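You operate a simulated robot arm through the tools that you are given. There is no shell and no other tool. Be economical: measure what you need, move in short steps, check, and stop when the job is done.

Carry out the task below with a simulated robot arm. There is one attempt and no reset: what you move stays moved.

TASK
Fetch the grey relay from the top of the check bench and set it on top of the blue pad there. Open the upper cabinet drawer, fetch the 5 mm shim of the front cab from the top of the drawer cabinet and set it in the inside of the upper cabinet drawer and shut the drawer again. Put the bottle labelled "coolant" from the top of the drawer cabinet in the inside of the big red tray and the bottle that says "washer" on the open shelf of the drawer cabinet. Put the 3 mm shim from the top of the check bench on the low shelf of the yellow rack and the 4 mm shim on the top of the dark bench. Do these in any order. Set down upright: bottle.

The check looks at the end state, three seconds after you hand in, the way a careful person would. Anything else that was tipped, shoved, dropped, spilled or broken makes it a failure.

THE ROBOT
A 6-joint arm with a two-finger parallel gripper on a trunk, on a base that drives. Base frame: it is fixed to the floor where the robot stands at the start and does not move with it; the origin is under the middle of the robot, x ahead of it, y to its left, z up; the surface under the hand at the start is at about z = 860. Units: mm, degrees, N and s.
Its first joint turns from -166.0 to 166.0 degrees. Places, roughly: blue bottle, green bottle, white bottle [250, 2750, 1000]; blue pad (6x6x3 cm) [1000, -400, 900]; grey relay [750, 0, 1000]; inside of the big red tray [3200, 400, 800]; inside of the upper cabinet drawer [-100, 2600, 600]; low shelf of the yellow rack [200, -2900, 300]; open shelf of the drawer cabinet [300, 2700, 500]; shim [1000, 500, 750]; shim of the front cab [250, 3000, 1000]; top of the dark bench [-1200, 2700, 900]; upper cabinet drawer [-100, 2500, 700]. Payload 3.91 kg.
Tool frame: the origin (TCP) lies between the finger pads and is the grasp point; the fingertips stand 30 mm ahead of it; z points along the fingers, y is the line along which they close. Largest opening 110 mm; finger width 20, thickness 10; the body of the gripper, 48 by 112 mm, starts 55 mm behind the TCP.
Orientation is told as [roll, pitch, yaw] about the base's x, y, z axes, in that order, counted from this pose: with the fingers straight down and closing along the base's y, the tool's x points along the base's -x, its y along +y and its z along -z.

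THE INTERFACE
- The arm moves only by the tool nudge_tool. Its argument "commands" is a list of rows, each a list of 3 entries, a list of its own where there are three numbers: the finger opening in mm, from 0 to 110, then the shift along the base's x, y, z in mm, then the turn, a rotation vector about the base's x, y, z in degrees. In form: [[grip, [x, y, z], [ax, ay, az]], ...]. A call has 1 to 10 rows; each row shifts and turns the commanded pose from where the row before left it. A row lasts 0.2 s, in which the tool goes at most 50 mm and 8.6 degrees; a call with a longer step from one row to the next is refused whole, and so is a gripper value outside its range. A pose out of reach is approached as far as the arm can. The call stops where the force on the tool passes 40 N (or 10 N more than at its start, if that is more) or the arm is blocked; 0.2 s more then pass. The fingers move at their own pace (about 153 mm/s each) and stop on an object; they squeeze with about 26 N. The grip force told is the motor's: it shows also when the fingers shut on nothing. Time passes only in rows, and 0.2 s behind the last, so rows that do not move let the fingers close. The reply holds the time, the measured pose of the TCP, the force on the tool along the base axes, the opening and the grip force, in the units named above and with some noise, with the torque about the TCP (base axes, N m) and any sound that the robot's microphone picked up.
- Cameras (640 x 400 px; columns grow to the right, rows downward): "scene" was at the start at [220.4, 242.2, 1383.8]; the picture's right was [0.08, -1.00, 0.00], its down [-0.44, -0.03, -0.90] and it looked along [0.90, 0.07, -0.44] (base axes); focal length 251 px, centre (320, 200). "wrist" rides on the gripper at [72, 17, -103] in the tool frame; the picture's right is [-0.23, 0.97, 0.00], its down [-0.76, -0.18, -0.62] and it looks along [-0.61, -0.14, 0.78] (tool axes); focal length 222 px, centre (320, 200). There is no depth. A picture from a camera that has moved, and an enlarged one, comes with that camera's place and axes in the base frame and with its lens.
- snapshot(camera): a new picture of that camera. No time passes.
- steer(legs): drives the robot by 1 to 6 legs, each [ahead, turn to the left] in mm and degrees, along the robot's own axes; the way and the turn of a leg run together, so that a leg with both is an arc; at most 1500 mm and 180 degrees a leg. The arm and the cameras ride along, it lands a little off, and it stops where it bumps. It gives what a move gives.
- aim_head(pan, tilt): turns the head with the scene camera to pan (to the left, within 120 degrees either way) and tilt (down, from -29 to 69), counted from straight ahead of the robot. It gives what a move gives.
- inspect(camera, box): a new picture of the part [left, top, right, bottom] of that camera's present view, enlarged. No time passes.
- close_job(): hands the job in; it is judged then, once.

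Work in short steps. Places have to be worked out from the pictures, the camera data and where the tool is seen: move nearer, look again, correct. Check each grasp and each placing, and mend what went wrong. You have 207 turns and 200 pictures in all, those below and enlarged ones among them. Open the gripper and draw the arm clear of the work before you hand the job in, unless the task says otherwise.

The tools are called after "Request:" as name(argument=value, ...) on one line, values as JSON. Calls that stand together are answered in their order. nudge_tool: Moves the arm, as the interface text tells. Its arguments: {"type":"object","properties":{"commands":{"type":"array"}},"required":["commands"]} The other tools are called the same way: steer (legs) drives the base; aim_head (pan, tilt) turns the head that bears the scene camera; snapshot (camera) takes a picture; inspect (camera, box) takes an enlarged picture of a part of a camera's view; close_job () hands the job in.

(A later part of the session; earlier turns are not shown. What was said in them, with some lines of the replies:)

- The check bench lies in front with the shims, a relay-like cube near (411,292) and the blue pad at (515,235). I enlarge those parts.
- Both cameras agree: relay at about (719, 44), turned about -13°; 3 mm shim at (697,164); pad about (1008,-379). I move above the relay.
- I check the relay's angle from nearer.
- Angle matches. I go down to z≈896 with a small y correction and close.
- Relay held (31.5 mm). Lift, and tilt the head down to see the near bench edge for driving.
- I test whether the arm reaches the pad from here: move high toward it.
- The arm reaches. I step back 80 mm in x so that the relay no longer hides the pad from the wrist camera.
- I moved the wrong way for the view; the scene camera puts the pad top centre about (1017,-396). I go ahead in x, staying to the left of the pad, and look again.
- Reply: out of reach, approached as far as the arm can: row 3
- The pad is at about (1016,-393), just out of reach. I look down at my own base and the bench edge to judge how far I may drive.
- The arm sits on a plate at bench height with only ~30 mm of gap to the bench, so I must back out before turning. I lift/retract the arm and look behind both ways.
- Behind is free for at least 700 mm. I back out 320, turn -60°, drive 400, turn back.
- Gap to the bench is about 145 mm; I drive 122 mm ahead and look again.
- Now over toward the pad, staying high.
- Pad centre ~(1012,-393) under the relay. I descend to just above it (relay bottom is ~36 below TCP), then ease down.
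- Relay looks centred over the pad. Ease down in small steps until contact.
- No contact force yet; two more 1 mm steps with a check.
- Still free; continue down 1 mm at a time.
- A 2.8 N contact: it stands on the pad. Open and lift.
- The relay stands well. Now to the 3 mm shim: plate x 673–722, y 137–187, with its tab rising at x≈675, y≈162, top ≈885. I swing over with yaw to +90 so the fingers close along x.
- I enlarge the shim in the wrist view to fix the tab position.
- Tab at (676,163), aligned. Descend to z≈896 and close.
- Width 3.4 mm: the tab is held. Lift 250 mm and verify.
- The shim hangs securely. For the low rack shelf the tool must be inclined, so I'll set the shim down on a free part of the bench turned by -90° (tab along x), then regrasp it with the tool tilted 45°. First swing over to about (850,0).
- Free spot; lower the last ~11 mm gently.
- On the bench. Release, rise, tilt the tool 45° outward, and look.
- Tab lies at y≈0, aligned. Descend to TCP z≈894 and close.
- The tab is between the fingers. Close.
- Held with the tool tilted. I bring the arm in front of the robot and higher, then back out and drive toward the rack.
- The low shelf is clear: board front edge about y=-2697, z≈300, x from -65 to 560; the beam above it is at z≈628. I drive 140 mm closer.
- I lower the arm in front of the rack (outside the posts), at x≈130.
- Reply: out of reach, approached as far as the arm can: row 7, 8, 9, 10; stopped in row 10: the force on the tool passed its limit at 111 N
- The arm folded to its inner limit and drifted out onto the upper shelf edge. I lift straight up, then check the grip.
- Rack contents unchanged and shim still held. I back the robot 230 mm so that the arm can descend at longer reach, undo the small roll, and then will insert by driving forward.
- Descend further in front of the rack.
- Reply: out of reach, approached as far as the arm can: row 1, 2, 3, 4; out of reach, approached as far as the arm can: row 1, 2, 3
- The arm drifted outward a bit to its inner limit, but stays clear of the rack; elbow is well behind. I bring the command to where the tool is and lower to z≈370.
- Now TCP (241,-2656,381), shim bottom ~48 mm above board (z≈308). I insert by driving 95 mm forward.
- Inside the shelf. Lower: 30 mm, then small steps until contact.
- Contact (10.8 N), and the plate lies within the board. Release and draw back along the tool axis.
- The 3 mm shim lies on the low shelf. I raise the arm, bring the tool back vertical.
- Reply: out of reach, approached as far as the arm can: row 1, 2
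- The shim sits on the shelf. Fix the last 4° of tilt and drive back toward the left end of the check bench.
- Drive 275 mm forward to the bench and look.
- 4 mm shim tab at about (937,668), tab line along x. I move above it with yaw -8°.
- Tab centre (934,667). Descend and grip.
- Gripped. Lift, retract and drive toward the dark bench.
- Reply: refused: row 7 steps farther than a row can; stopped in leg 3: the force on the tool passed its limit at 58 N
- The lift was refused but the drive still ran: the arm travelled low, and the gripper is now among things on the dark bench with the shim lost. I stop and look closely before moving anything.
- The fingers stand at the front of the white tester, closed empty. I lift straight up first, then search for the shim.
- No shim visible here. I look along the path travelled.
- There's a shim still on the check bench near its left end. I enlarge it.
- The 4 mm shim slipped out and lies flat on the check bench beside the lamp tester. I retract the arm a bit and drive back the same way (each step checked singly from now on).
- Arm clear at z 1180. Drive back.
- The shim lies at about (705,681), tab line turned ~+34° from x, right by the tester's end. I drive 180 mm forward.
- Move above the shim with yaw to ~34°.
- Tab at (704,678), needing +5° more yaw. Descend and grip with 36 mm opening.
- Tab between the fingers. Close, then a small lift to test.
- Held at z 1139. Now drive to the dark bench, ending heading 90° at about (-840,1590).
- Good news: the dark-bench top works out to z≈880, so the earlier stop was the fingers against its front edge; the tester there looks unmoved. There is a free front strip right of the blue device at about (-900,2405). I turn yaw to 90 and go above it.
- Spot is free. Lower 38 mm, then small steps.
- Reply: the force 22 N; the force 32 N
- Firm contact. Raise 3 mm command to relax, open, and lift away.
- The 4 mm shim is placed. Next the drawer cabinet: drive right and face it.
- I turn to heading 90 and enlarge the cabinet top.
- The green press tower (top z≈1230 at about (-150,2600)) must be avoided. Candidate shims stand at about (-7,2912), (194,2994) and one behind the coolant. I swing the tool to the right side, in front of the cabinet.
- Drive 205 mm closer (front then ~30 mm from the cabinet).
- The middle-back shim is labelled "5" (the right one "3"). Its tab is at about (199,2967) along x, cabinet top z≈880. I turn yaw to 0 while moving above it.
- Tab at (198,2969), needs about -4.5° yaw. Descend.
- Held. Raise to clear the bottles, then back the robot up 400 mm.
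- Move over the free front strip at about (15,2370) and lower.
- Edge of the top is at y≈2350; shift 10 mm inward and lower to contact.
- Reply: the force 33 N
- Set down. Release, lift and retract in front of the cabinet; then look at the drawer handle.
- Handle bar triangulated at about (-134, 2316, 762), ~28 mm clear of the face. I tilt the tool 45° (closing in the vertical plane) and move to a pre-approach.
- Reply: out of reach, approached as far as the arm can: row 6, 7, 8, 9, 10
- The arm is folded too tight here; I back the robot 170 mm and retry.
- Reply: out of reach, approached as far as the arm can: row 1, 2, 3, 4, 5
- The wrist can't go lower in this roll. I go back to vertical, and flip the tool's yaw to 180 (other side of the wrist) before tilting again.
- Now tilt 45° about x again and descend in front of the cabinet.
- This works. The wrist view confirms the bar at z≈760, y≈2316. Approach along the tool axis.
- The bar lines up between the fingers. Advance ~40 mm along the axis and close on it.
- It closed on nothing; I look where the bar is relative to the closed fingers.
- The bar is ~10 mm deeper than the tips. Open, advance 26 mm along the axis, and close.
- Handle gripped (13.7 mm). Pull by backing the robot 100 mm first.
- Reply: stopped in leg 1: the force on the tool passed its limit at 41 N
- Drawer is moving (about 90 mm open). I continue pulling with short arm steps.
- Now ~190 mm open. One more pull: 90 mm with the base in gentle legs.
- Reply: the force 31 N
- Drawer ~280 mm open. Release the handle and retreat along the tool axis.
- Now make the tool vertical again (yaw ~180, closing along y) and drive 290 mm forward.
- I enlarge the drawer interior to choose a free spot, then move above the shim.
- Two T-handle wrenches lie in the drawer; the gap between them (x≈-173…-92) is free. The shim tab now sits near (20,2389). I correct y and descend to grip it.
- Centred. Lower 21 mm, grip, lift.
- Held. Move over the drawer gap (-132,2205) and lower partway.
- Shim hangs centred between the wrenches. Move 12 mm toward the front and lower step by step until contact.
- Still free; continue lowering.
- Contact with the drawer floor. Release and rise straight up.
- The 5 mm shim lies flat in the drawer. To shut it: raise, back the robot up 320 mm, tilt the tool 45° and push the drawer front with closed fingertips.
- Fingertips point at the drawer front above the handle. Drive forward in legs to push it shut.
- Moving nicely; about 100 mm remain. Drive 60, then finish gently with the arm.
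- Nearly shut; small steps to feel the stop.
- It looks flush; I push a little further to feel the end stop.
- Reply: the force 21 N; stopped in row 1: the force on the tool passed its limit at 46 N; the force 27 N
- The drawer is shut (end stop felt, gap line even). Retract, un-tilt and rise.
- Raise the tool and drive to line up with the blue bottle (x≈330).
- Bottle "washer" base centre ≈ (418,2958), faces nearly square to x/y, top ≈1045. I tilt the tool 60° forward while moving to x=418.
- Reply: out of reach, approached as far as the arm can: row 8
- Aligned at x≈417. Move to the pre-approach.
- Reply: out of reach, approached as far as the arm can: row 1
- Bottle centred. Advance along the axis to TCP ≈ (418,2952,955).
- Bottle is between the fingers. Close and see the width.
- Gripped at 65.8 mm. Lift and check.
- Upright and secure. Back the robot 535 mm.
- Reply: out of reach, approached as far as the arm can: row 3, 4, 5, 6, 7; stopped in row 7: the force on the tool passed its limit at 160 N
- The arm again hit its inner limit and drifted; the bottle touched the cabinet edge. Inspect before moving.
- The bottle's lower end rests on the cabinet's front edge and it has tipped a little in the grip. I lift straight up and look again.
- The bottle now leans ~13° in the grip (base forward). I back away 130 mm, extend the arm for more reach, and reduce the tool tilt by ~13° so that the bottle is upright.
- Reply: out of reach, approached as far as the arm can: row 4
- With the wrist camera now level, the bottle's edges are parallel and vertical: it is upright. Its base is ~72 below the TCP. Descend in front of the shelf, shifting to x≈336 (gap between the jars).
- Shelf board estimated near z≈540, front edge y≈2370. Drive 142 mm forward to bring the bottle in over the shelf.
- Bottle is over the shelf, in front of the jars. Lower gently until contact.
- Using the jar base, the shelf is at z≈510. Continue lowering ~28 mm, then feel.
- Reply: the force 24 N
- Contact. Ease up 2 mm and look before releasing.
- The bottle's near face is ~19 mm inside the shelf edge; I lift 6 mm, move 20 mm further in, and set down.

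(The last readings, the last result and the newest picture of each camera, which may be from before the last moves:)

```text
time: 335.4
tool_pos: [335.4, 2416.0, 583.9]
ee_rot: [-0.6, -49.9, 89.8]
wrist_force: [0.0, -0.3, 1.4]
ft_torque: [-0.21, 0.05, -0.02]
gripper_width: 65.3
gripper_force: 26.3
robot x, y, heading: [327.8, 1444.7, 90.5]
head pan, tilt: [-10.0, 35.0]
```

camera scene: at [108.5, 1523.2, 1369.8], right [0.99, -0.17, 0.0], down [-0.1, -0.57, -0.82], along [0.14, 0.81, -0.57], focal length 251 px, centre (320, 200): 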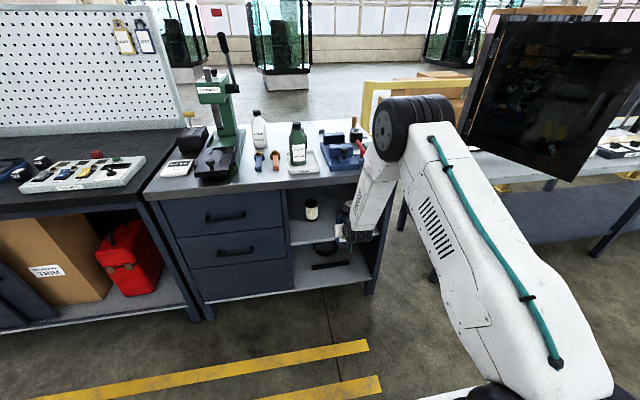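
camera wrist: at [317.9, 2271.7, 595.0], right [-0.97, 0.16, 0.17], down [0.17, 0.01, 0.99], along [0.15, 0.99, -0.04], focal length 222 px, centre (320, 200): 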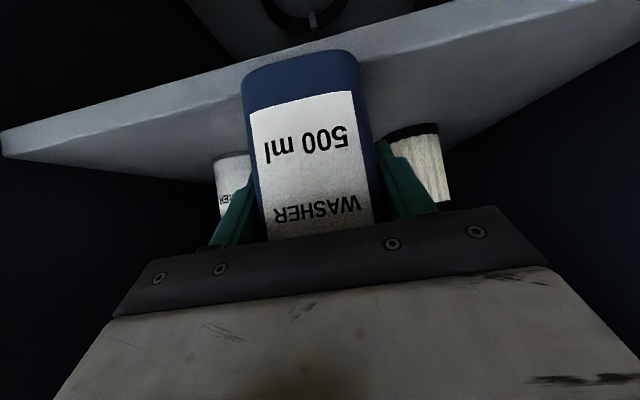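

Light contact. One more mm, then open slowly and withdraw backwards.

Request:
nudge_tool(commands=[[30, [0, 0, -1], [0, 0, 0]], [64, [0, 0, 0], [0, 0, 0]], [70, [0, 0, 0], [0, 0, 0]], [82, [0, 0, 0], [0, 0, 0]], [82, [0, 0, 0], [0, 0, 0]]])

Request:
snapshot(camera="wrist")

```text
time: 336.6
tool_pos: [334.9, 2415.2, 581.4]
ee_rot: [-0.7, -49.9, 89.9]
wrist_force: [0.9, 0.4, 0.1]
ft_torque: [-0.01, 0.0, 0.02]
gripper_width: 81.8
gripper_force: 0.1
robot x, y, heading: [331.4, 1446.3, 90.3]
head pan, tilt: [-10.0, 35.0]
```

```text
35 pictures are left
camera wrist: at [317.5, 2290.7, 593.7], right [-0.97, 0.16, 0.17], down [0.17, 0.01, 0.99], along [0.15, 0.99, -0.04], focal length 222 px, centre (320, 200)
```

wrist: 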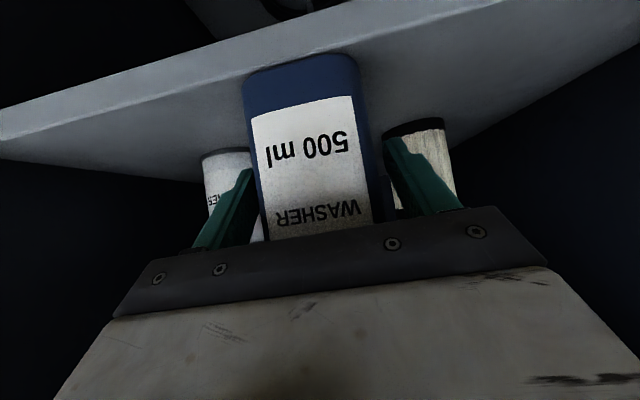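

The bottle stands free. Withdraw straight back with the base.

Request:
steer(legs=[[-200, 0]])

Request:
nudge_tool(commands=[[80, [0, 0, 45], [0, 0, 0]], [80, [0, 0, 45], [0, 0, 0]], [80, [0, 0, 45], [0, 0, 0]], [80, [0, 0, 45], [0, 0, 0]], [80, [0, 0, 45], [0, 0, 0]], [80, [0, 0, 45], [0, 0, 0]], [80, [0, 0, 45], [-4, 0, 0]], [80, [0, 0, 45], [-8, 0, 0]], [80, [0, 0, 45], [-8, 0, 0]], [80, [0, 0, 45], [-8, 0, 0]]])

Request:
snapshot(camera="scene")

Request:
inspect(camera="scene", box=[270, 130, 430, 230])

```text
time: 338.1
tool_pos: [331.5, 2215.4, 581.1]
ee_rot: [-0.7, -49.9, 90.3]
wrist_force: [0.1, -0.3, 0.1]
ft_torque: [-0.01, -0.02, 0.02]
gripper_width: 81.9
gripper_force: 0.0
robot x, y, heading: [332.6, 1243.6, 90.6]
head pan, tilt: [-10.0, 35.0]
```

```text
time: 340.6
tool_pos: [377.5, 2228.1, 1002.8]
ee_rot: [-22.8, -31.1, 106.6]
wrist_force: [-0.6, -0.2, 0.5]
ft_torque: [0.06, -0.01, -0.03]
gripper_width: 80.2
gripper_force: 0.0
out of reach, approached as far as the arm can: row 8, 9
robot x, y, heading: [331.3, 1240.5, 90.6]
head pan, tilt: [-10.0, 35.0]
stopped in row 10: the arm was blocked; the commanded pose is now the measured one
```

```text
34 pictures are left
camera scene: at [108.5, 1458.0, 1369.9], right [0.99, -0.16, 0.0], down [-0.09, -0.57, -0.82], along [0.13, 0.81, -0.57], focal length 251 px, centre (320, 200)
```

scene: 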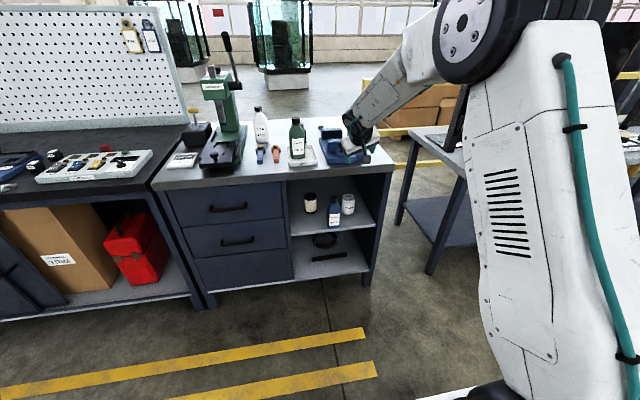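

```text
4.00 times, centred on (350, 180) of scene
camera zoom: at [108.5, 1458.0, 1369.9], right [0.99, -0.16, 0.0], down [-0.09, -0.57, -0.82], along [0.13, 0.81, -0.57], focal length 1004 px, centre (200, 280)
```

zoom: 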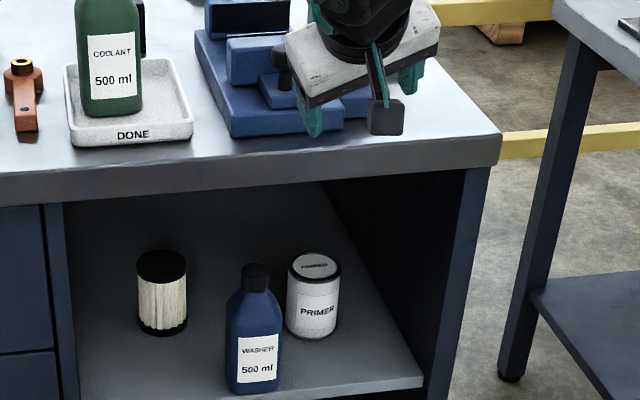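

The washer bottle stands upright on the open shelf. The arm's wrist got twisted at its outer limit; I bring it nearer and restore the vertical orientation.

Request:
nudge_tool(commands=[[80, [0, -40, 10], [0, 0, 0]], [80, [0, -40, 10], [0, 0, 0]], [80, [0, -40, 10], [-7.45, -2.2, 0]], [80, [0, -20, 10], [-7.45, -2.2, 0]], [80, [0, -10, 10], [-7.45, -2.2, 0]], [80, [0, -10, 10], [-7.45, -2.3, 0]], [80, [0, 0, 10], [-2.2, 7.3, 0]], [80, [0, 0, 10], [-2.2, 7.3, 0]], [80, [0, 0, 10], [-2.1, 7.2, 0]]])

```text
time: 342.6
tool_pos: [287.1, 2035.1, 1031.8]
ee_rot: [-13.7, -1.0, 103.4]
wrist_force: [0.0, 0.0, 0.4]
ft_torque: [0.0, 0.0, -0.01]
gripper_width: 80.1
gripper_force: 0.1
out of reach, approached as far as the arm can: row 5, 6, 7, 8, 9
robot x, y, heading: [333.4, 1245.5, 90.6]
head pan, tilt: [-10.0, 35.0]
```

Request:
nudge_tool(commands=[[80, [0, 0, 30], [-1.6, 6.7, 0]], [80, [0, 0, 30], [-1.6, 6.6, 0]], [80, [0, 0, 30], [0, 0, -6.5]], [80, [0, 0, 30], [0, 1, -6.9]]])

Request:
snapshot(camera="scene")

```text
time: 343.6
tool_pos: [287.8, 2020.3, 1111.8]
ee_rot: [-14.5, -3.8, 90.4]
wrist_force: [0.2, 0.7, 0.0]
ft_torque: [-0.02, 0.03, 0.0]
gripper_width: 79.9
gripper_force: 0.0
out of reach, approached as far as the arm can: row 1, 2, 4
robot x, y, heading: [332.2, 1248.0, 90.7]
head pan, tilt: [-10.0, 35.0]
```

```text
32 pictures are left
camera scene: at [108.5, 1458.2, 1369.8], right [0.99, -0.16, 0.0], down [-0.09, -0.57, -0.82], along [0.13, 0.81, -0.57], focal length 251 px, centre (320, 200)
```

scene: 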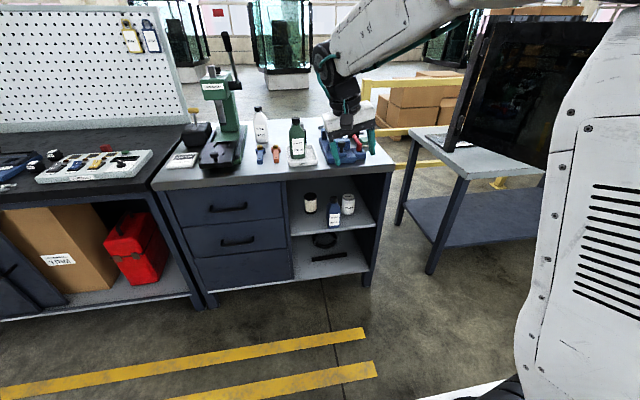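

Request:
nudge_tool(commands=[[80, [20, 20, 20], [0, 0, 0]], [80, [20, 20, 20], [0, 5, 0]], [80, [10, 20, 20], [0, 5, 0]], [80, [0, 20, 10], [-3, 5, 0]], [80, [0, 0, 0], [0, 0, 0]]])

```text
time: 344.8
tool_pos: [334.4, 2091.8, 1157.9]
ee_rot: [-15.1, -4.3, 90.0]
wrist_force: [-0.1, -0.1, 0.2]
ft_torque: [0.02, -0.02, 0.0]
gripper_width: 79.9
gripper_force: 0.0
out of reach, approached as far as the arm can: row 1, 2, 3, 4
robot x, y, heading: [336.9, 1245.7, 90.7]
head pan, tilt: [-10.0, 35.0]
```

A wrist joint seems at its limit in this branch. I re-tilt the tool forward (as before) to get back to the earlier branch, then untilt at closer reach.

Request:
nudge_tool(commands=[[80, [0, 0, 0], [7.5, 0, 0]], [80, [0, 0, 0], [7.5, 0, 0]], [80, [0, 0, 0], [7.5, 0, 0]], [80, [0, 0, 0], [7.5, 0, 0]], [80, [0, 0, 0], [7.5, 0, 0]], [80, [0, 0, 0], [0, 7, 0]], [80, [0, 0, 0], [0, 7, 0]]])

Request:
snapshot(camera="scene")

```text
time: 346.4
tool_pos: [333.3, 2088.3, 1155.2]
ee_rot: [3.5, -40.3, 77.7]
wrist_force: [-0.6, -0.1, -0.4]
ft_torque: [0.01, 0.03, 0.0]
gripper_width: 80.0
gripper_force: 0.1
robot x, y, heading: [329.4, 1243.8, 90.6]
head pan, tilt: [-10.0, 35.0]
```

```text
31 pictures are left
camera scene: at [108.4, 1458.0, 1369.8], right [0.99, -0.16, 0.0], down [-0.09, -0.57, -0.82], along [0.13, 0.81, -0.57], focal length 251 px, centre (320, 200)
```

scene: 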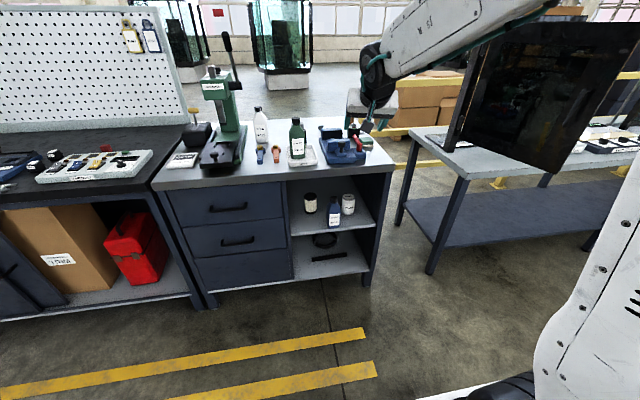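

Free again. Untilt in place.

Request:
nudge_tool(commands=[[80, [0, 0, 0], [-7.9, 1.7, 0]], [80, [0, 0, 0], [-7.9, 1.7, 0]], [80, [0, 0, 0], [-7.9, 1.7, 0]], [80, [0, 0, 0], [-7.9, 1.7, 0]], [80, [0, 0, 0], [-7.9, 1.7, 0]], [80, [0, 0, 0], [-0.7, -3.4, 6]], [80, [0, 0, 0], [0, 0, 6]]])

```text
time: 347.9
tool_pos: [266.2, 2060.4, 1101.5]
ee_rot: [-14.8, -9.7, 91.2]
wrist_force: [-0.5, 0.4, -0.2]
ft_torque: [0.03, -0.01, 0.0]
gripper_width: 80.1
gripper_force: 0.1
out of reach, approached as far as the arm can: row 1, 2, 3, 4, 5
robot x, y, heading: [332.8, 1244.3, 90.9]
head pan, tilt: [-10.0, 35.0]
```

Still limited. I test whether turning the yaw away frees the wrist joint.

Request:
nudge_tool(commands=[[80, [5, 10, 10], [0, 0, -8]], [80, [5, 10, 10], [0, 0, -8]], [80, [5, 10, 10], [0, 0, -8]], [80, [5, 10, 10], [0, 0, -8]], [80, [5, 10, 10], [0, 0, -8]], [80, [0, 0, 0], [0, 7, 0]], [80, [0, 0, 0], [0, 7, 0]]])

```text
time: 349.6
tool_pos: [292.4, 2110.2, 1147.8]
ee_rot: [-13.8, -9.4, 51.0]
wrist_force: [-0.3, 0.6, 0.6]
ft_torque: [-0.03, -0.02, -0.02]
gripper_width: 79.8
gripper_force: 0.1
out of reach, approached as far as the arm can: row 6, 7
robot x, y, heading: [328.8, 1240.9, 90.8]
head pan, tilt: [-10.0, 35.0]
```

Request:
inspect(camera="scene", box=[270, 0, 510, 150])

```text
2.67 times, centred on (390, 75) of scene
camera zoom: at [108.5, 1458.0, 1369.9], right [0.99, -0.16, 0.0], down [-0.09, -0.57, -0.82], along [0.13, 0.81, -0.57], focal length 669 px, centre (133, 533)
```

zoom: 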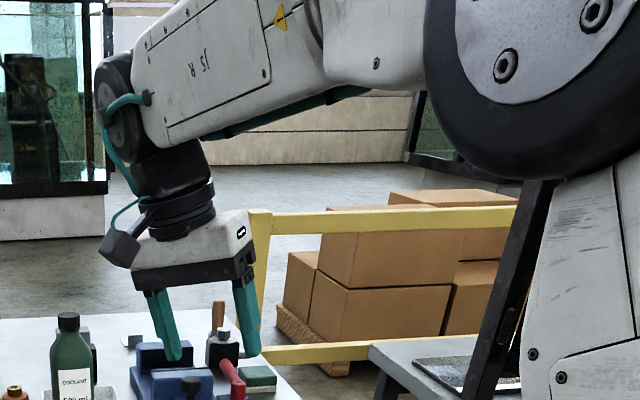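

The arm has a forearm-roll wrist, and it flipped near a singularity; vertical isn't reachable in this branch, but forward-tilted poses are. The coolant bottle can be handled with the tilted tool as well, so I set yaw 90 and tilt ~50°.

Request:
nudge_tool(commands=[[80, [0, 0, 10], [0, 0, 8]], [80, [0, 0, 10], [7, 0, 8]], [80, [0, 0, 10], [7, 0, 5]], [80, [0, 0, 10], [7, 0, 5]], [80, [0, 0, 0], [7, 0, 5]], [80, [0, 0, 0], [7, 4, 5]], [80, [0, 0, 0], [0, 7, 0]]])

```text
refused: row 2 steps farther than a row can; nothing moved
```

Request:
nudge_tool(commands=[[80, [0, 0, 10], [0, 0, 8]], [80, [0, 0, 10], [0, 0, 8]], [80, [0, 0, 10], [6, 0, 5]], [80, [0, 0, 10], [6, 0, 5]], [80, [0, 0, 0], [6, 0, 5]], [80, [0, 0, 0], [7, 3, 3]], [80, [0, 0, 0], [7, 4, 0]], [80, [0, 0, 0], [6, 5, 0]]])

```text
time: 351.4
tool_pos: [293.1, 2110.4, 1189.4]
ee_rot: [11.4, -44.0, 71.7]
wrist_force: [0.3, -0.7, 0.0]
ft_torque: [-0.02, -0.01, 0.02]
gripper_width: 80.2
gripper_force: 0.0
robot x, y, heading: [330.0, 1247.2, 90.8]
head pan, tilt: [-10.0, 35.0]
```

Tool axis is right (45° down-forward); rotate 13° about its own axis to make the fingers close along x.

Request:
nudge_tool(commands=[[100, [0, 0, 0], [0, -4.1, 5.15]], [100, [0, 0, 0], [0, -4.1, 5.15]], [100, [0, 0, 0], [5, 0, 0]]])

Request:
steer(legs=[[0, 19.2], [340, 0], [0, -20]])

Request:
snapshot(camera="wrist")

Request:
snapshot(camera="scene")

```text
time: 352.1
tool_pos: [291.1, 2109.0, 1185.8]
ee_rot: [-0.1, -50.1, 90.2]
wrist_force: [0.0, 0.2, -0.3]
ft_torque: [0.01, 0.02, -0.04]
gripper_width: 100.3
gripper_force: 0.0
out of reach, approached as far as the arm can: row 2
robot x, y, heading: [329.9, 1246.5, 90.8]
head pan, tilt: [-10.0, 35.0]
```

```text
time: 356.6
tool_pos: [180.6, 2430.6, 1186.6]
ee_rot: [-0.1, -50.1, 89.4]
wrist_force: [0.0, -0.1, 0.4]
ft_torque: [-0.01, 0.0, -0.04]
gripper_width: 99.9
gripper_force: 0.1
robot x, y, heading: [216.2, 1560.7, 90.0]
head pan, tilt: [-10.0, 35.0]
```

```text
29 pictures are left
camera wrist: at [162.6, 2305.9, 1198.2], right [-0.97, 0.16, 0.17], down [0.18, 0.01, 0.98], along [0.15, 0.99, -0.04], focal length 222 px, centre (320, 200)
```

wrist: 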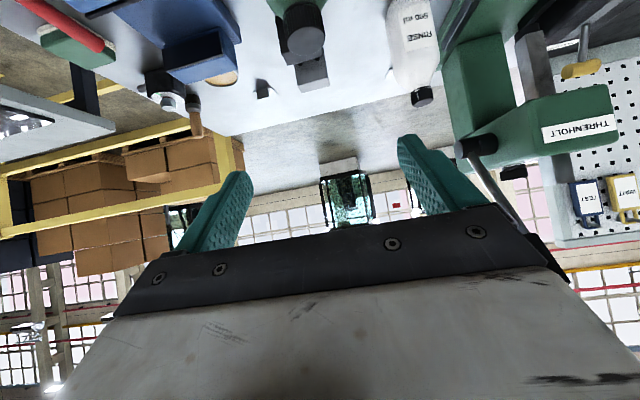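

```text
28 pictures are left
camera scene: at [-8.1, 1782.2, 1369.9], right [0.98, -0.17, 0.0], down [-0.1, -0.56, -0.82], along [0.14, 0.81, -0.57], focal length 251 px, centre (320, 200)
```

scene: 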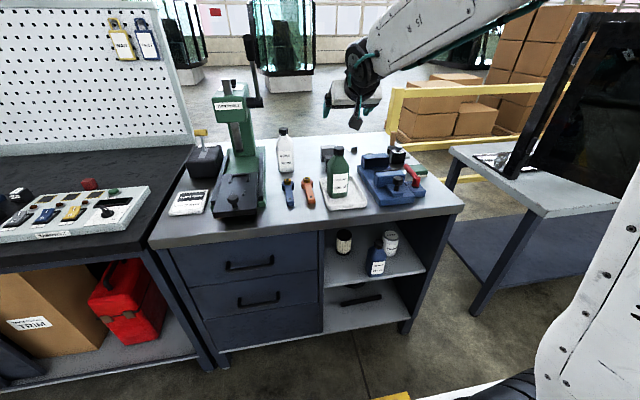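

Request:
inspect(camera="scene", box=[290, 135, 386, 215])

```text
5.00 times, centred on (338, 175) of scene
camera zoom: at [-8.1, 1782.2, 1369.9], right [0.98, -0.17, 0.0], down [-0.1, -0.56, -0.82], along [0.14, 0.81, -0.57], focal length 1255 px, centre (230, 325)
```

zoom: 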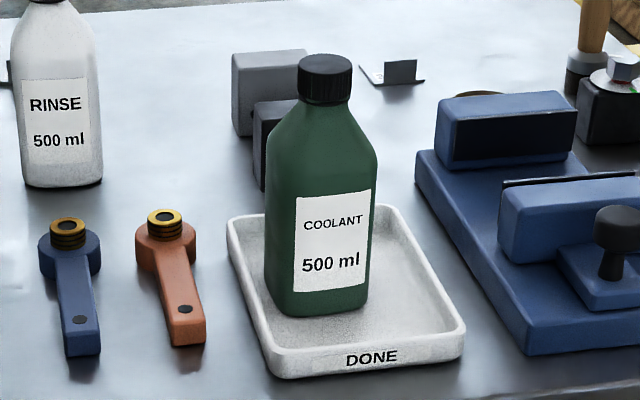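

Coolant base centre ≈ (180,2503), turned ~7°. Go to the pre-approach with yaw +6°.

Request:
nudge_tool(commands=[[100, [0, -15, -34], [0, 0, 3]], [100, [0, -15, -34], [0, 0, 3]], [100, [0, -10, -34], [0, 0, 0]], [100, [0, -5, -34], [0, 0, 0]], [100, [0, 0, 0], [0, 0, 0]]])

Request:
snapshot(camera="wrist")

```text
time: 357.8
tool_pos: [196.5, 2384.9, 1048.1]
ee_rot: [0.0, -50.2, 95.5]
wrist_force: [-0.2, -1.3, 0.1]
ft_torque: [-0.04, 0.0, -0.01]
gripper_width: 100.0
gripper_force: 0.1
out of reach, approached as far as the arm can: row 2, 4
robot x, y, heading: [215.1, 1567.5, 89.9]
head pan, tilt: [-10.0, 35.0]
```

```text
26 pictures are left
camera wrist: at [191.5, 2258.8, 1058.5], right [-0.98, 0.05, 0.17], down [0.18, 0.03, 0.98], along [0.05, 1.0, -0.04], focal length 222 px, centre (320, 200)
```

wrist: 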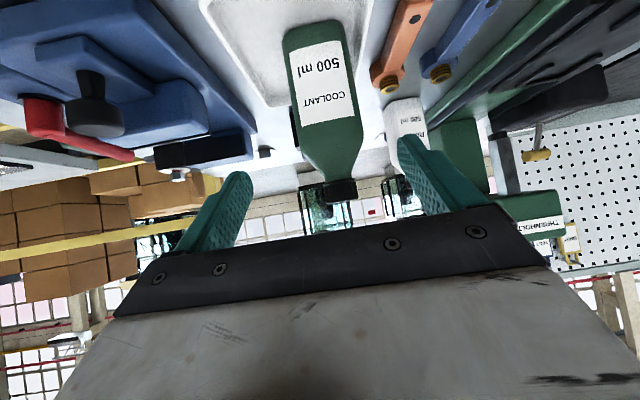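

Bottle centred at x≈182. Advance along the axis to the grasp pose.

Request:
nudge_tool(commands=[[100, [-4, 28, -23], [0, 0, 0]], [100, [-4, 28, -23], [0, 0, 0]], [100, [-4, 28, -23], [0, 0, 0]], [100, [-3, 26, -22], [0, 0, 0]], [100, [0, 0, 0], [0, 0, 0]]])

Request:
snapshot(camera="wrist")

```text
time: 358.9
tool_pos: [203.5, 2494.7, 953.7]
ee_rot: [0.5, -50.1, 95.4]
wrist_force: [-0.8, -0.6, 0.8]
ft_torque: [-0.01, 0.02, 0.0]
gripper_width: 100.2
gripper_force: 0.1
out of reach, approached as far as the arm can: row 1, 3
robot x, y, heading: [208.6, 1563.8, 89.8]
head pan, tilt: [-10.0, 35.0]
```

```text
25 pictures are left
camera wrist: at [199.9, 2368.7, 964.9], right [-0.98, 0.05, 0.18], down [0.18, 0.03, 0.98], along [0.04, 1.0, -0.04], focal length 222 px, centre (320, 200)
```

wrist: 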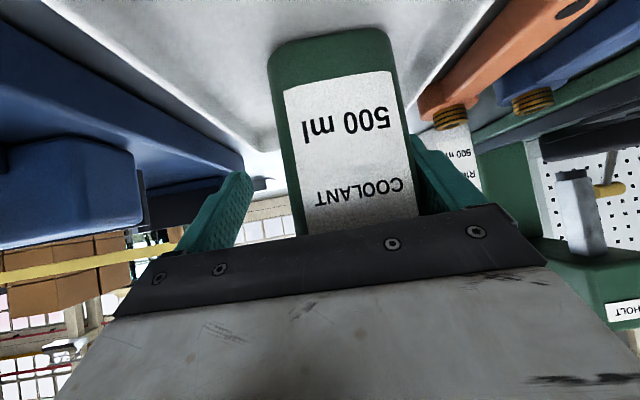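

The tool drifted 20 mm to +x; shift it back toward x≈182.

Request:
nudge_tool(commands=[[100, [-10, 0, 0], [0, 0, 0]], [100, [-10, 0, 0], [0, 0, 0]], [100, [0, 0, 0], [0, 0, 0]]])

```text
time: 359.8
tool_pos: [206.8, 2495.3, 950.2]
ee_rot: [0.2, -50.0, 95.5]
wrist_force: [-2.3, 0.8, 0.1]
ft_torque: [0.0, 0.01, 0.04]
gripper_width: 100.9
gripper_force: 0.5
out of reach, approached as far as the arm can: row 1, 2
robot x, y, heading: [213.5, 1566.1, 89.9]
head pan, tilt: [-10.0, 35.0]
```

The limit comes from the yaw; undo the +6° yaw and shift left.

Request:
nudge_tool(commands=[[105, [0, 0, 0], [0, 0, -3]], [105, [0, 0, 0], [0, 0, -4]], [105, [-8, 0, 0], [0, 0, 0]], [105, [-8, 0, 2], [0, 0, 0]], [105, [-7, 0, 2], [0, 0, 0]], [105, [0, 0, 0], [0, 0, 0]]])

Request:
snapshot(camera="wrist")

```text
time: 361.1
tool_pos: [215.5, 2485.1, 946.5]
ee_rot: [0.4, -47.0, 95.6]
wrist_force: [0.5, 0.9, -1.2]
ft_torque: [0.01, -0.02, 0.0]
gripper_width: 104.6
gripper_force: 0.0
out of reach, approached as far as the arm can: row 1, 2, 3
robot x, y, heading: [214.0, 1567.4, 89.6]
head pan, tilt: [-10.0, 35.0]
```

```text
24 pictures are left
camera wrist: at [211.0, 2360.9, 964.8], right [-0.98, 0.06, 0.17], down [0.17, 0.08, 0.98], along [0.04, 1.0, -0.09], focal length 222 px, centre (320, 200)
```

wrist: 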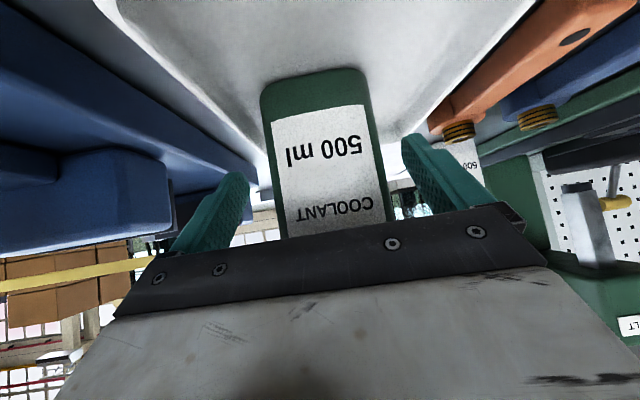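

The finger pushed the bottle slightly; it still stands and is now centred between the fingers. Advance 18 mm in y for a fuller grip.

Request:
nudge_tool(commands=[[105, [0, 9, 3], [0, 0, 0]], [105, [0, 9, 3], [0, 0, 0]], [105, [0, 0, 0], [0, 0, 0]]])

Request:
snapshot(camera="wrist")

Request:
inspect(camera="scene", box=[290, 135, 418, 215])

```text
time: 361.9
tool_pos: [216.2, 2504.3, 951.6]
ee_rot: [0.4, -47.1, 95.7]
wrist_force: [0.2, -2.1, 3.7]
ft_torque: [0.04, 0.0, 0.03]
gripper_width: 105.0
gripper_force: 0.1
robot x, y, heading: [213.9, 1560.2, 89.7]
head pan, tilt: [-10.0, 35.0]
```

```text
23 pictures are left
camera wrist: at [212.0, 2379.0, 969.7], right [-0.98, 0.05, 0.17], down [0.17, 0.08, 0.98], along [0.04, 1.0, -0.09], focal length 222 px, centre (320, 200)
```

wrist: 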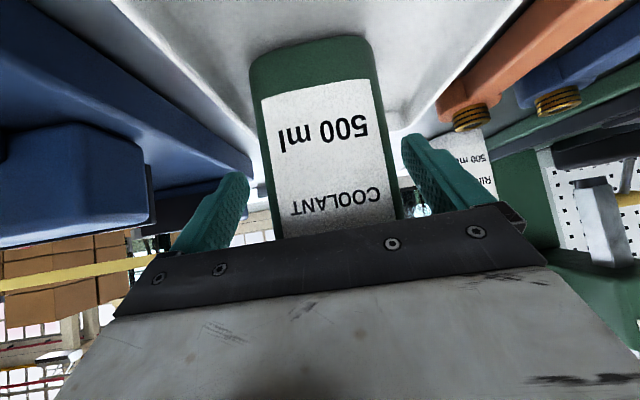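

```text
5.00 times, centred on (354, 175) of scene
camera zoom: at [-8.1, 1782.0, 1369.9], right [0.98, -0.17, 0.0], down [-0.1, -0.56, -0.82], along [0.14, 0.81, -0.57], focal length 1255 px, centre (150, 325)
```

zoom: 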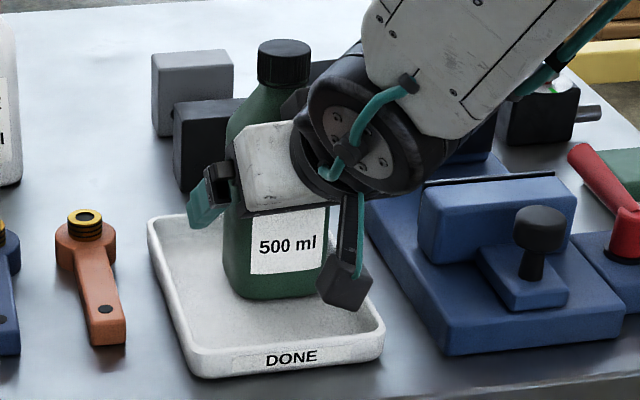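

The tray hasn't moved. Close on the bottle.

Request:
nudge_tool(commands=[[85, [0, 0, 0], [0, 0, 0]], [70, [0, 0, 0], [0, 0, 0]], [50, [0, 0, 0], [0, 0, 0]], [30, [0, 0, 0], [0, 0, 0]], [30, [0, 0, 0], [0, 0, 0]], [30, [0, 0, 10], [0, 0, 0]], [30, [0, 0, 20], [0, 0, 0]], [30, [0, 0, 30], [0, 0, 0]]])

Request:
snapshot(camera="scene")

```text
time: 363.8
tool_pos: [215.6, 2503.6, 1011.3]
ee_rot: [0.9, -47.0, 94.8]
wrist_force: [0.1, 0.2, -7.2]
ft_torque: [-0.02, -0.03, 0.08]
gripper_width: 65.5
gripper_force: 25.6
robot x, y, heading: [212.9, 1565.2, 89.9]
head pan, tilt: [-10.0, 35.0]
```

```text
21 pictures are left
camera scene: at [-8.1, 1782.8, 1369.8], right [0.98, -0.17, 0.0], down [-0.1, -0.57, -0.82], along [0.14, 0.81, -0.57], focal length 251 px, centre (320, 200)
```

scene: 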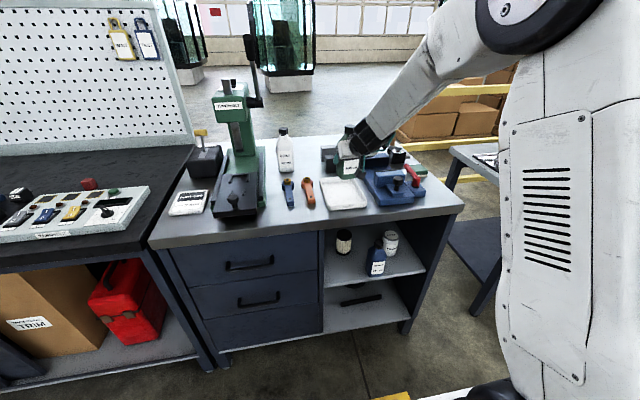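

Bottle held, everything else in place. Raise to z≈1150 and back up.

Request:
nudge_tool(commands=[[30, [0, 0, 35], [0, 0, 0]], [30, [0, 0, 35], [0, 0, 0]], [30, [0, 0, 35], [0, 0, 0]], [30, [0, 0, 35], [0, 0, 0]]])

```text
time: 364.8
tool_pos: [216.3, 2504.1, 1148.7]
ee_rot: [0.1, -46.9, 95.7]
wrist_force: [-0.1, 0.0, -5.8]
ft_torque: [-0.01, 0.02, 0.04]
gripper_width: 65.5
gripper_force: 26.7
robot x, y, heading: [213.3, 1566.0, 89.8]
head pan, tilt: [-10.0, 35.0]
```

Request:
steer(legs=[[-345, 0], [0, -90], [1300, 0]])

Request:
aim_head(pan=-25, tilt=15)

Request:
snapshot(camera="scene")

```text
time: 376.9
tool_pos: [2454.0, 1334.0, 1149.0]
ee_rot: [0.4, -47.0, 8.7]
wrist_force: [0.3, 0.6, -4.9]
ft_torque: [-0.02, 0.03, 0.0]
gripper_width: 65.3
gripper_force: 25.7
robot x, y, heading: [1518.0, 1284.7, 3.3]
head pan, tilt: [-10.0, 35.0]
```

```text
time: 377.7
tool_pos: [2453.7, 1335.2, 1149.3]
ee_rot: [0.3, -47.0, 8.8]
wrist_force: [0.1, 1.2, -6.1]
ft_torque: [0.04, 0.02, -0.02]
gripper_width: 65.2
gripper_force: 26.2
robot x, y, heading: [1518.9, 1287.9, 2.8]
head pan, tilt: [-25.0, 15.0]
```

```text
20 pictures are left
camera scene: at [1718.9, 1493.2, 1401.7], right [-0.37, -0.93, 0.0], down [-0.24, 0.1, -0.97], along [0.9, -0.36, -0.26], focal length 251 px, centre (320, 200)
```

scene: 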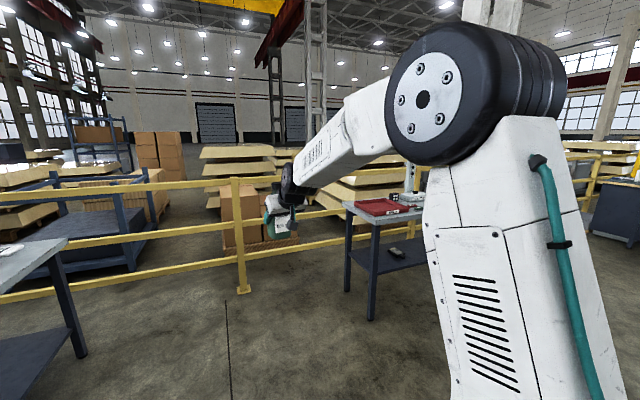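

The red tray sits on the table at about (3300,330). Drive there.

Request:
steer(legs=[[0, -51], [1285, 0], [0, 48]])

Request:
aim_head(pan=0, tilt=30)

Request:
snapshot(camera="scene")

```text
time: 388.5
tool_pos: [3345.6, 458.7, 1149.2]
ee_rot: [0.2, -47.0, 10.0]
wrist_force: [0.6, 0.0, -5.0]
ft_torque: [-0.04, 0.0, 0.0]
gripper_width: 65.4
gripper_force: 26.5
robot x, y, heading: [2409.4, 390.2, 4.6]
head pan, tilt: [-25.0, 15.0]
```

```text
time: 389.4
tool_pos: [3346.7, 458.6, 1149.7]
ee_rot: [0.3, -47.0, 10.0]
wrist_force: [1.4, 0.3, -4.6]
ft_torque: [0.01, 0.01, -0.03]
gripper_width: 65.3
gripper_force: 25.9
robot x, y, heading: [2410.7, 386.6, 4.5]
head pan, tilt: [0.0, 30.0]
```

```text
19 pictures are left
camera scene: at [2610.4, 641.0, 1377.7], right [0.08, -1.0, 0.0], down [-0.5, -0.04, -0.87], along [0.86, 0.07, -0.5], focal length 251 px, centre (320, 200)
```

scene: 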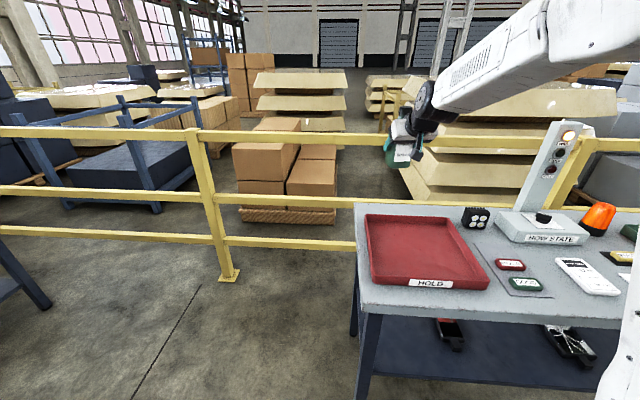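

Tray interior spans about x 3096–3362, y 247–537, z≈860. I back 150 mm while turning -3° to bring the bottle over its middle.

Request:
steer(legs=[[-150, -3.2]])

Request:
nudge_tool(commands=[[30, [0, 0, -35], [0, 0, 0]], [30, [0, 0, -35], [0, 0, 0]], [30, [0, 0, -35], [0, 0, 0]], [30, [0, 0, -30], [0, 0, 0]], [30, [0, 0, 0], [0, 0, 0]]])

Request:
snapshot(camera="scene")

Request:
snapshot(camera="wrist")

```text
time: 390.8
tool_pos: [3193.8, 393.3, 1149.2]
ee_rot: [0.3, -47.0, 6.3]
wrist_force: [0.2, -0.1, -4.9]
ft_torque: [0.03, 0.07, 0.03]
gripper_width: 65.4
gripper_force: 25.8
robot x, y, heading: [2256.4, 382.1, 0.8]
head pan, tilt: [0.0, 30.0]
```

```text
time: 392.0
tool_pos: [3193.5, 391.3, 1015.8]
ee_rot: [0.1, -47.1, 6.4]
wrist_force: [-0.1, 0.0, -5.2]
ft_torque: [-0.03, 0.05, 0.01]
gripper_width: 65.3
gripper_force: 26.3
robot x, y, heading: [2255.9, 380.7, 1.0]
head pan, tilt: [0.0, 30.0]
```

```text
18 pictures are left
camera scene: at [2471.2, 620.9, 1377.6], right [0.01, -1.0, 0.0], down [-0.5, -0.01, -0.87], along [0.87, 0.01, -0.5], focal length 251 px, centre (320, 200)
```

scene: 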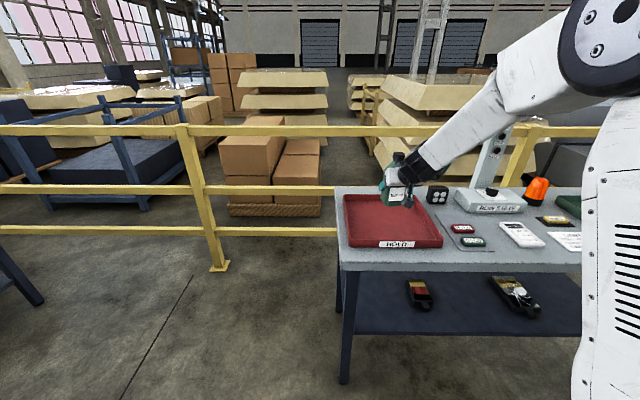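

```text
17 pictures are left
camera wrist: at [3067.6, 394.4, 1034.8], right [0.04, 0.98, 0.17], down [0.08, -0.17, 0.98], along [1.0, -0.03, -0.09], focal length 222 px, centre (320, 200)
```

wrist: 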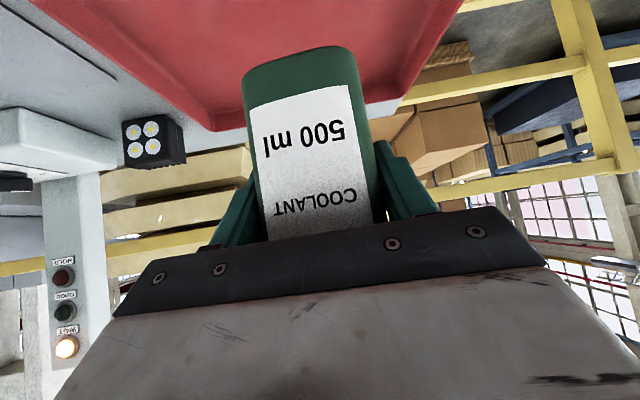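

Bottle is centred over the tray and upright. Lower to contact.

Request:
nudge_tool(commands=[[30, [0, 0, -30], [0, 0, 0]], [30, [0, 0, -25], [0, 0, 0]], [30, [0, 0, -12], [0, 0, 0]], [30, [0, 0, 0], [0, 0, 0]]])

Request:
nudge_tool(commands=[[30, [0, 0, -5], [0, 0, 0]], [30, [0, 0, -5], [0, 0, 0]], [30, [0, 0, 0], [0, 0, 0]]])

Request:
nudge_tool(commands=[[30, [0, 0, -4], [0, 0, 0]], [30, [0, 0, -4], [0, 0, 0]], [30, [0, 0, 0], [0, 0, 0]]])

```text
time: 393.0
tool_pos: [3194.6, 391.8, 946.4]
ee_rot: [0.3, -47.0, 6.4]
wrist_force: [0.0, 0.1, -5.5]
ft_torque: [-0.01, 0.04, 0.03]
gripper_width: 65.2
gripper_force: 26.0
robot x, y, heading: [2258.3, 380.5, 0.7]
head pan, tilt: [0.0, 30.0]
```

```text
time: 393.8
tool_pos: [3194.3, 392.8, 936.4]
ee_rot: [0.3, -47.0, 6.3]
wrist_force: [0.3, 0.0, -6.4]
ft_torque: [-0.01, 0.03, 0.02]
gripper_width: 65.4
gripper_force: 25.9
robot x, y, heading: [2256.3, 381.4, 1.0]
head pan, tilt: [0.0, 30.0]
```

```text
time: 394.6
tool_pos: [3192.7, 394.2, 929.6]
ee_rot: [0.3, -47.0, 6.4]
wrist_force: [-0.6, -0.1, -4.5]
ft_torque: [0.0, 0.02, -0.03]
gripper_width: 65.5
gripper_force: 26.3
robot x, y, heading: [2255.1, 384.2, 0.8]
head pan, tilt: [0.0, 30.0]
```

Request:
nudge_tool(commands=[[30, [0, 0, -3], [0, 0, 0]], [30, [0, 0, -3], [0, 0, 0]], [30, [0, 0, 0], [0, 0, 0]]])

Request:
nudge_tool(commands=[[30, [0, 0, -3], [0, 0, 0]], [30, [0, 0, -3], [0, 0, 0]], [30, [0, 0, 0], [0, 0, 0]]])

Request:
snapshot(camera="wrist")

```text
time: 395.4
tool_pos: [3192.5, 394.0, 923.2]
ee_rot: [0.2, -47.0, 6.4]
wrist_force: [0.4, -0.1, -5.8]
ft_torque: [0.02, 0.06, 0.01]
gripper_width: 65.8
gripper_force: 25.9
robot x, y, heading: [2255.2, 382.8, 1.1]
head pan, tilt: [0.0, 30.0]
```

```text
time: 396.2
tool_pos: [3192.9, 393.4, 916.4]
ee_rot: [0.3, -47.0, 6.4]
wrist_force: [-0.6, -0.3, -6.1]
ft_torque: [0.0, 0.03, -0.01]
gripper_width: 65.2
gripper_force: 26.1
robot x, y, heading: [2253.6, 382.4, 0.7]
head pan, tilt: [0.0, 30.0]
```

```text
16 pictures are left
camera wrist: at [3068.1, 396.4, 935.6], right [0.04, 0.98, 0.17], down [0.08, -0.17, 0.98], along [1.0, -0.03, -0.09], focal length 222 px, centre (320, 200)
```

wrist: 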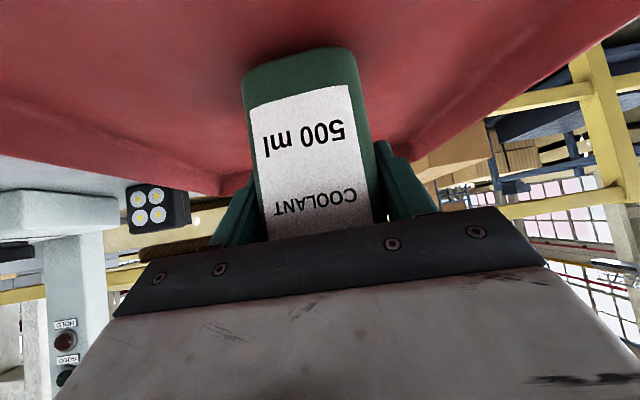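

Request:
nudge_tool(commands=[[30, [0, 0, -3], [0, 0, 0]], [30, [0, 0, -3], [0, 0, 0]], [30, [0, 0, 0], [0, 0, 0]]])

Request:
nudge_tool(commands=[[30, [0, 0, -3], [0, 0, 0]], [30, [0, 0, -3], [0, 0, 0]], [30, [0, 0, 0], [0, 0, 0]]])

Request:
nudge_tool(commands=[[30, [0, 0, -3], [0, 0, 0]], [30, [0, 0, -3], [0, 0, 0]], [30, [0, 0, 0], [0, 0, 0]]])

```text
time: 397.0
tool_pos: [3193.9, 393.0, 911.3]
ee_rot: [0.4, -47.1, 6.4]
wrist_force: [-0.3, 0.5, -4.5]
ft_torque: [0.0, -0.02, 0.0]
gripper_width: 65.6
gripper_force: 26.1
robot x, y, heading: [2256.2, 384.0, 0.7]
head pan, tilt: [0.0, 30.0]
```

```text
time: 397.8
tool_pos: [3195.0, 392.7, 908.1]
ee_rot: [0.2, -47.3, 6.4]
wrist_force: [4.2, 1.6, 23.8]
ft_torque: [0.26, -0.26, 0.26]
gripper_width: 65.6
gripper_force: 26.0
robot x, y, heading: [2250.3, 386.7, 0.9]
head pan, tilt: [0.0, 30.0]
```

```text
time: 398.6
tool_pos: [3193.2, 392.1, 902.7]
ee_rot: [0.3, -47.4, 6.5]
wrist_force: [3.0, 1.4, 36.4]
ft_torque: [0.01, -0.8, 0.15]
gripper_width: 65.5
gripper_force: 26.3
robot x, y, heading: [2254.9, 379.8, 0.5]
head pan, tilt: [0.0, 30.0]
```

Firm contact. Ease up 4 mm and look before releasing.

Request:
nudge_tool(commands=[[30, [0, 0, 4], [0, 0, 0]], [30, [0, 0, 0], [0, 0, 0]]])

Request:
snapshot(camera="wrist")

Request:
inspect(camera="scene", box=[320, 140, 480, 260])

```text
time: 399.2
tool_pos: [3192.8, 391.9, 901.5]
ee_rot: [0.3, -46.8, 6.4]
wrist_force: [2.2, 3.1, 10.7]
ft_torque: [0.13, -0.7, 0.07]
gripper_width: 65.4
gripper_force: 26.0
robot x, y, heading: [2257.8, 378.4, 0.8]
head pan, tilt: [0.0, 30.0]
```

```text
15 pictures are left
camera wrist: at [3066.7, 395.4, 921.3], right [0.04, 0.98, 0.17], down [0.09, -0.17, 0.98], along [1.0, -0.03, -0.09], focal length 222 px, centre (320, 200)
```

wrist: 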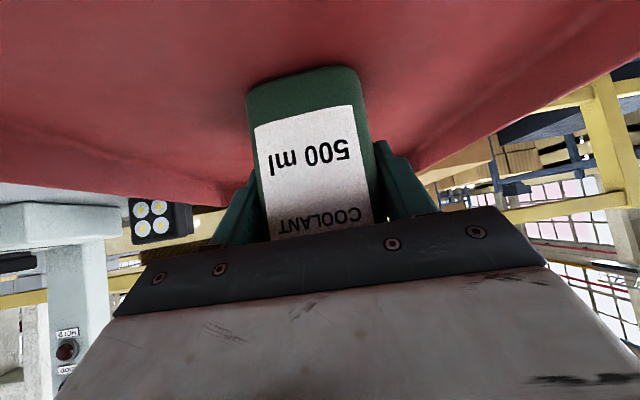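

```text
3.33 times, centred on (400, 200) of scene
camera zoom: at [2470.7, 621.0, 1377.7], right [0.01, -1.0, 0.0], down [-0.5, -0.01, -0.87], along [0.87, 0.01, -0.5], focal length 837 px, centre (53, 200)
```

zoom: 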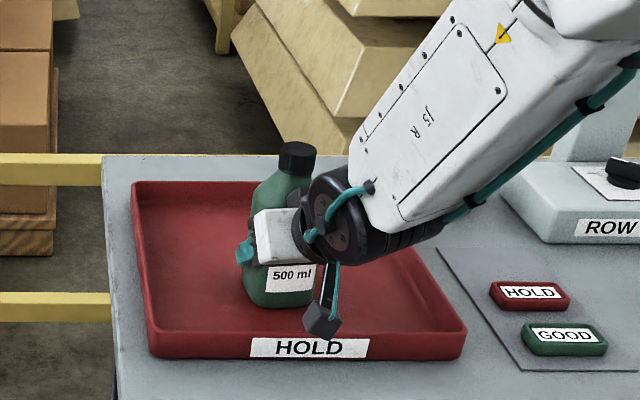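

Bottle stands in the tray. Open slowly.

Request:
nudge_tool(commands=[[62, [0, 0, 0], [0, 0, 0]], [66, [0, 0, 0], [0, 0, 0]], [74, [0, 0, 0], [0, 0, 0]], [86, [0, 0, 0], [0, 0, 0]], [86, [0, 0, 0], [0, 0, 0]]])

Request:
snapshot(camera="wrist")

```text
time: 400.4
tool_pos: [3193.8, 392.5, 904.4]
ee_rot: [0.3, -47.0, 6.4]
wrist_force: [-0.5, -0.9, 0.8]
ft_torque: [0.06, -0.05, 0.0]
gripper_width: 85.9
gripper_force: 0.1
robot x, y, heading: [2255.7, 383.2, 0.8]
head pan, tilt: [0.0, 30.0]
```

```text
13 pictures are left
camera wrist: at [3067.8, 395.2, 922.3], right [0.04, 0.98, 0.17], down [0.08, -0.17, 0.98], along [1.0, -0.03, -0.09], focal length 222 px, centre (320, 200)
```

wrist: 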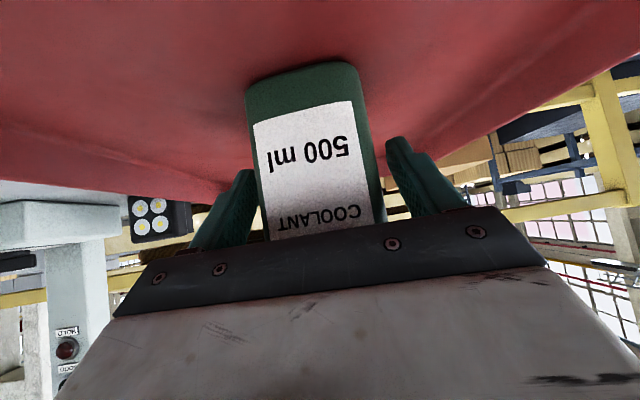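

Free-standing. Retreat along the tool axis, then back away.

Request:
nudge_tool(commands=[[86, [-10, -1, 10], [0, 0, 0]], [86, [-20, -2, 18], [0, 0, 0]], [86, [-20, -2, 20], [0, 0, 0]], [86, [-20, -2, 25], [0, 0, 0]]])

Request:
steer(legs=[[-300, 0]])

Request:
snapshot(camera="scene")

```text
time: 401.4
tool_pos: [3124.0, 386.1, 976.5]
ee_rot: [0.3, -46.9, 6.4]
wrist_force: [0.0, 0.2, -0.8]
ft_torque: [-0.02, 0.0, 0.01]
gripper_width: 86.1
gripper_force: 0.0
robot x, y, heading: [2259.8, 381.5, 0.4]
head pan, tilt: [0.0, 30.0]
```

```text
time: 403.4
tool_pos: [2827.4, 375.7, 976.3]
ee_rot: [0.3, -47.0, 6.0]
wrist_force: [0.2, -0.1, -1.4]
ft_torque: [0.02, -0.03, 0.01]
gripper_width: 85.9
gripper_force: 0.1
robot x, y, heading: [1955.1, 378.9, 0.2]
head pan, tilt: [0.0, 30.0]
```

```text
12 pictures are left
camera scene: at [2176.0, 616.3, 1377.7], right [0.01, -1.0, 0.0], down [-0.5, 0.0, -0.87], along [0.87, 0.01, -0.5], focal length 251 px, centre (320, 200)
```

scene: 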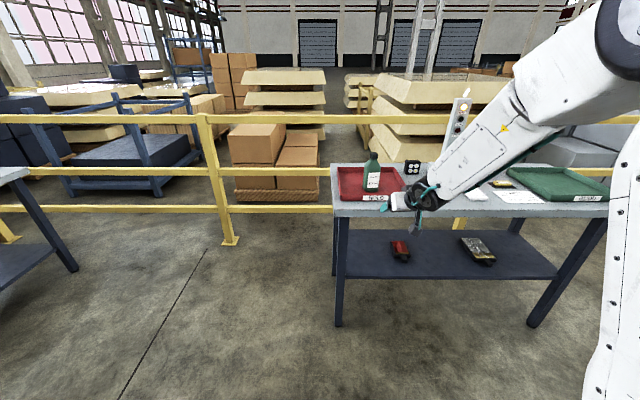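

The coolant stands upright in the red tray. One last look back at the check bench to verify nothing there was disturbed.

Request:
steer(legs=[[-150, 0], [0, -75]])

Request:
aim_head(pan=-105, tilt=28)

Request:
snapshot(camera="scene")

```text
time: 407.9
tool_pos: [2056.4, -456.7, 976.3]
ee_rot: [0.2, -47.1, -67.2]
wrist_force: [0.0, 0.1, -0.1]
ft_torque: [0.0, -0.02, 0.05]
gripper_width: 86.0
gripper_force: 0.1
robot x, y, heading: [1809.0, 378.1, -72.8]
head pan, tilt: [0.0, 30.0]
```

```text
time: 409.8
tool_pos: [2055.9, -455.5, 975.2]
ee_rot: [0.3, -47.1, -67.3]
wrist_force: [-0.1, -0.1, 0.0]
ft_torque: [0.0, -0.01, -0.02]
gripper_width: 86.1
gripper_force: 0.0
robot x, y, heading: [1808.4, 376.3, -72.9]
head pan, tilt: [-105.0, 28.0]
```

```text
11 pictures are left
camera scene: at [1980.1, 319.9, 1380.8], right [-0.04, 1.0, 0.0], down [0.47, 0.02, -0.88], along [-0.88, -0.03, -0.47], focal length 251 px, centre (320, 200)
```

scene: 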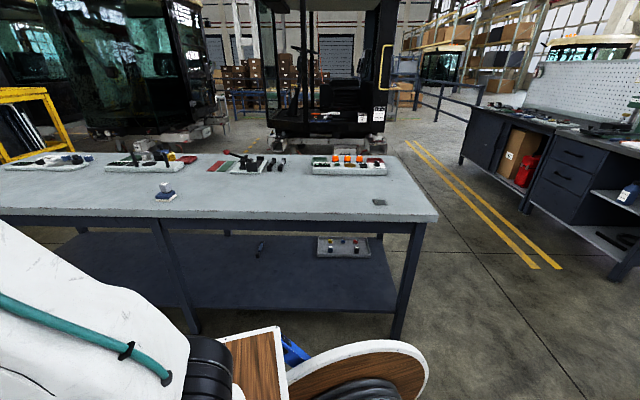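

The relay is on the pad, the bench looks undisturbed, the drawer is shut, and the gripper is open and clear. Hand in.

Request:
close_job()

```text
The job is handed in.
```

I finished all six placements and handed the job in, but two slips along the way may count against it.

**Final placements:**
- **Relay:** on the blue pad.
- **3 mm shim:** on the low shelf of the yellow rack.
- **4 mm shim:** on top of the dark bench.
- **5 mm shim:** in the upper cabinet drawer, and the drawer is shut. I took it to be the front-cab shim because it is the one marked 5 mm on the cabinet top. I never saw a "front cab" label.
- **Washer bottle:** upright on the upper board of the cabinet's open side.
- **Coolant bottle:** upright in the big red tray.

**Slips:**
- **4 mm shim dragged:** a lift was refused and the robot drove anyway. It dragged the shim across the check bench until it stopped beside the lamp tester. The gripper then hit something at the front of the dark bench with 58 N. I judge that was the bench edge, and the testers on both benches look unmoved in later pictures.
- **Hard contacts:** a held shim pressed the rack's upper shelf with 111 N. The washer bottle pressed the cabinet edge with 160 N and leaned about 13° in the grip. I found no visible damage or movement after either, and I corrected the lean before setting the bottle down.
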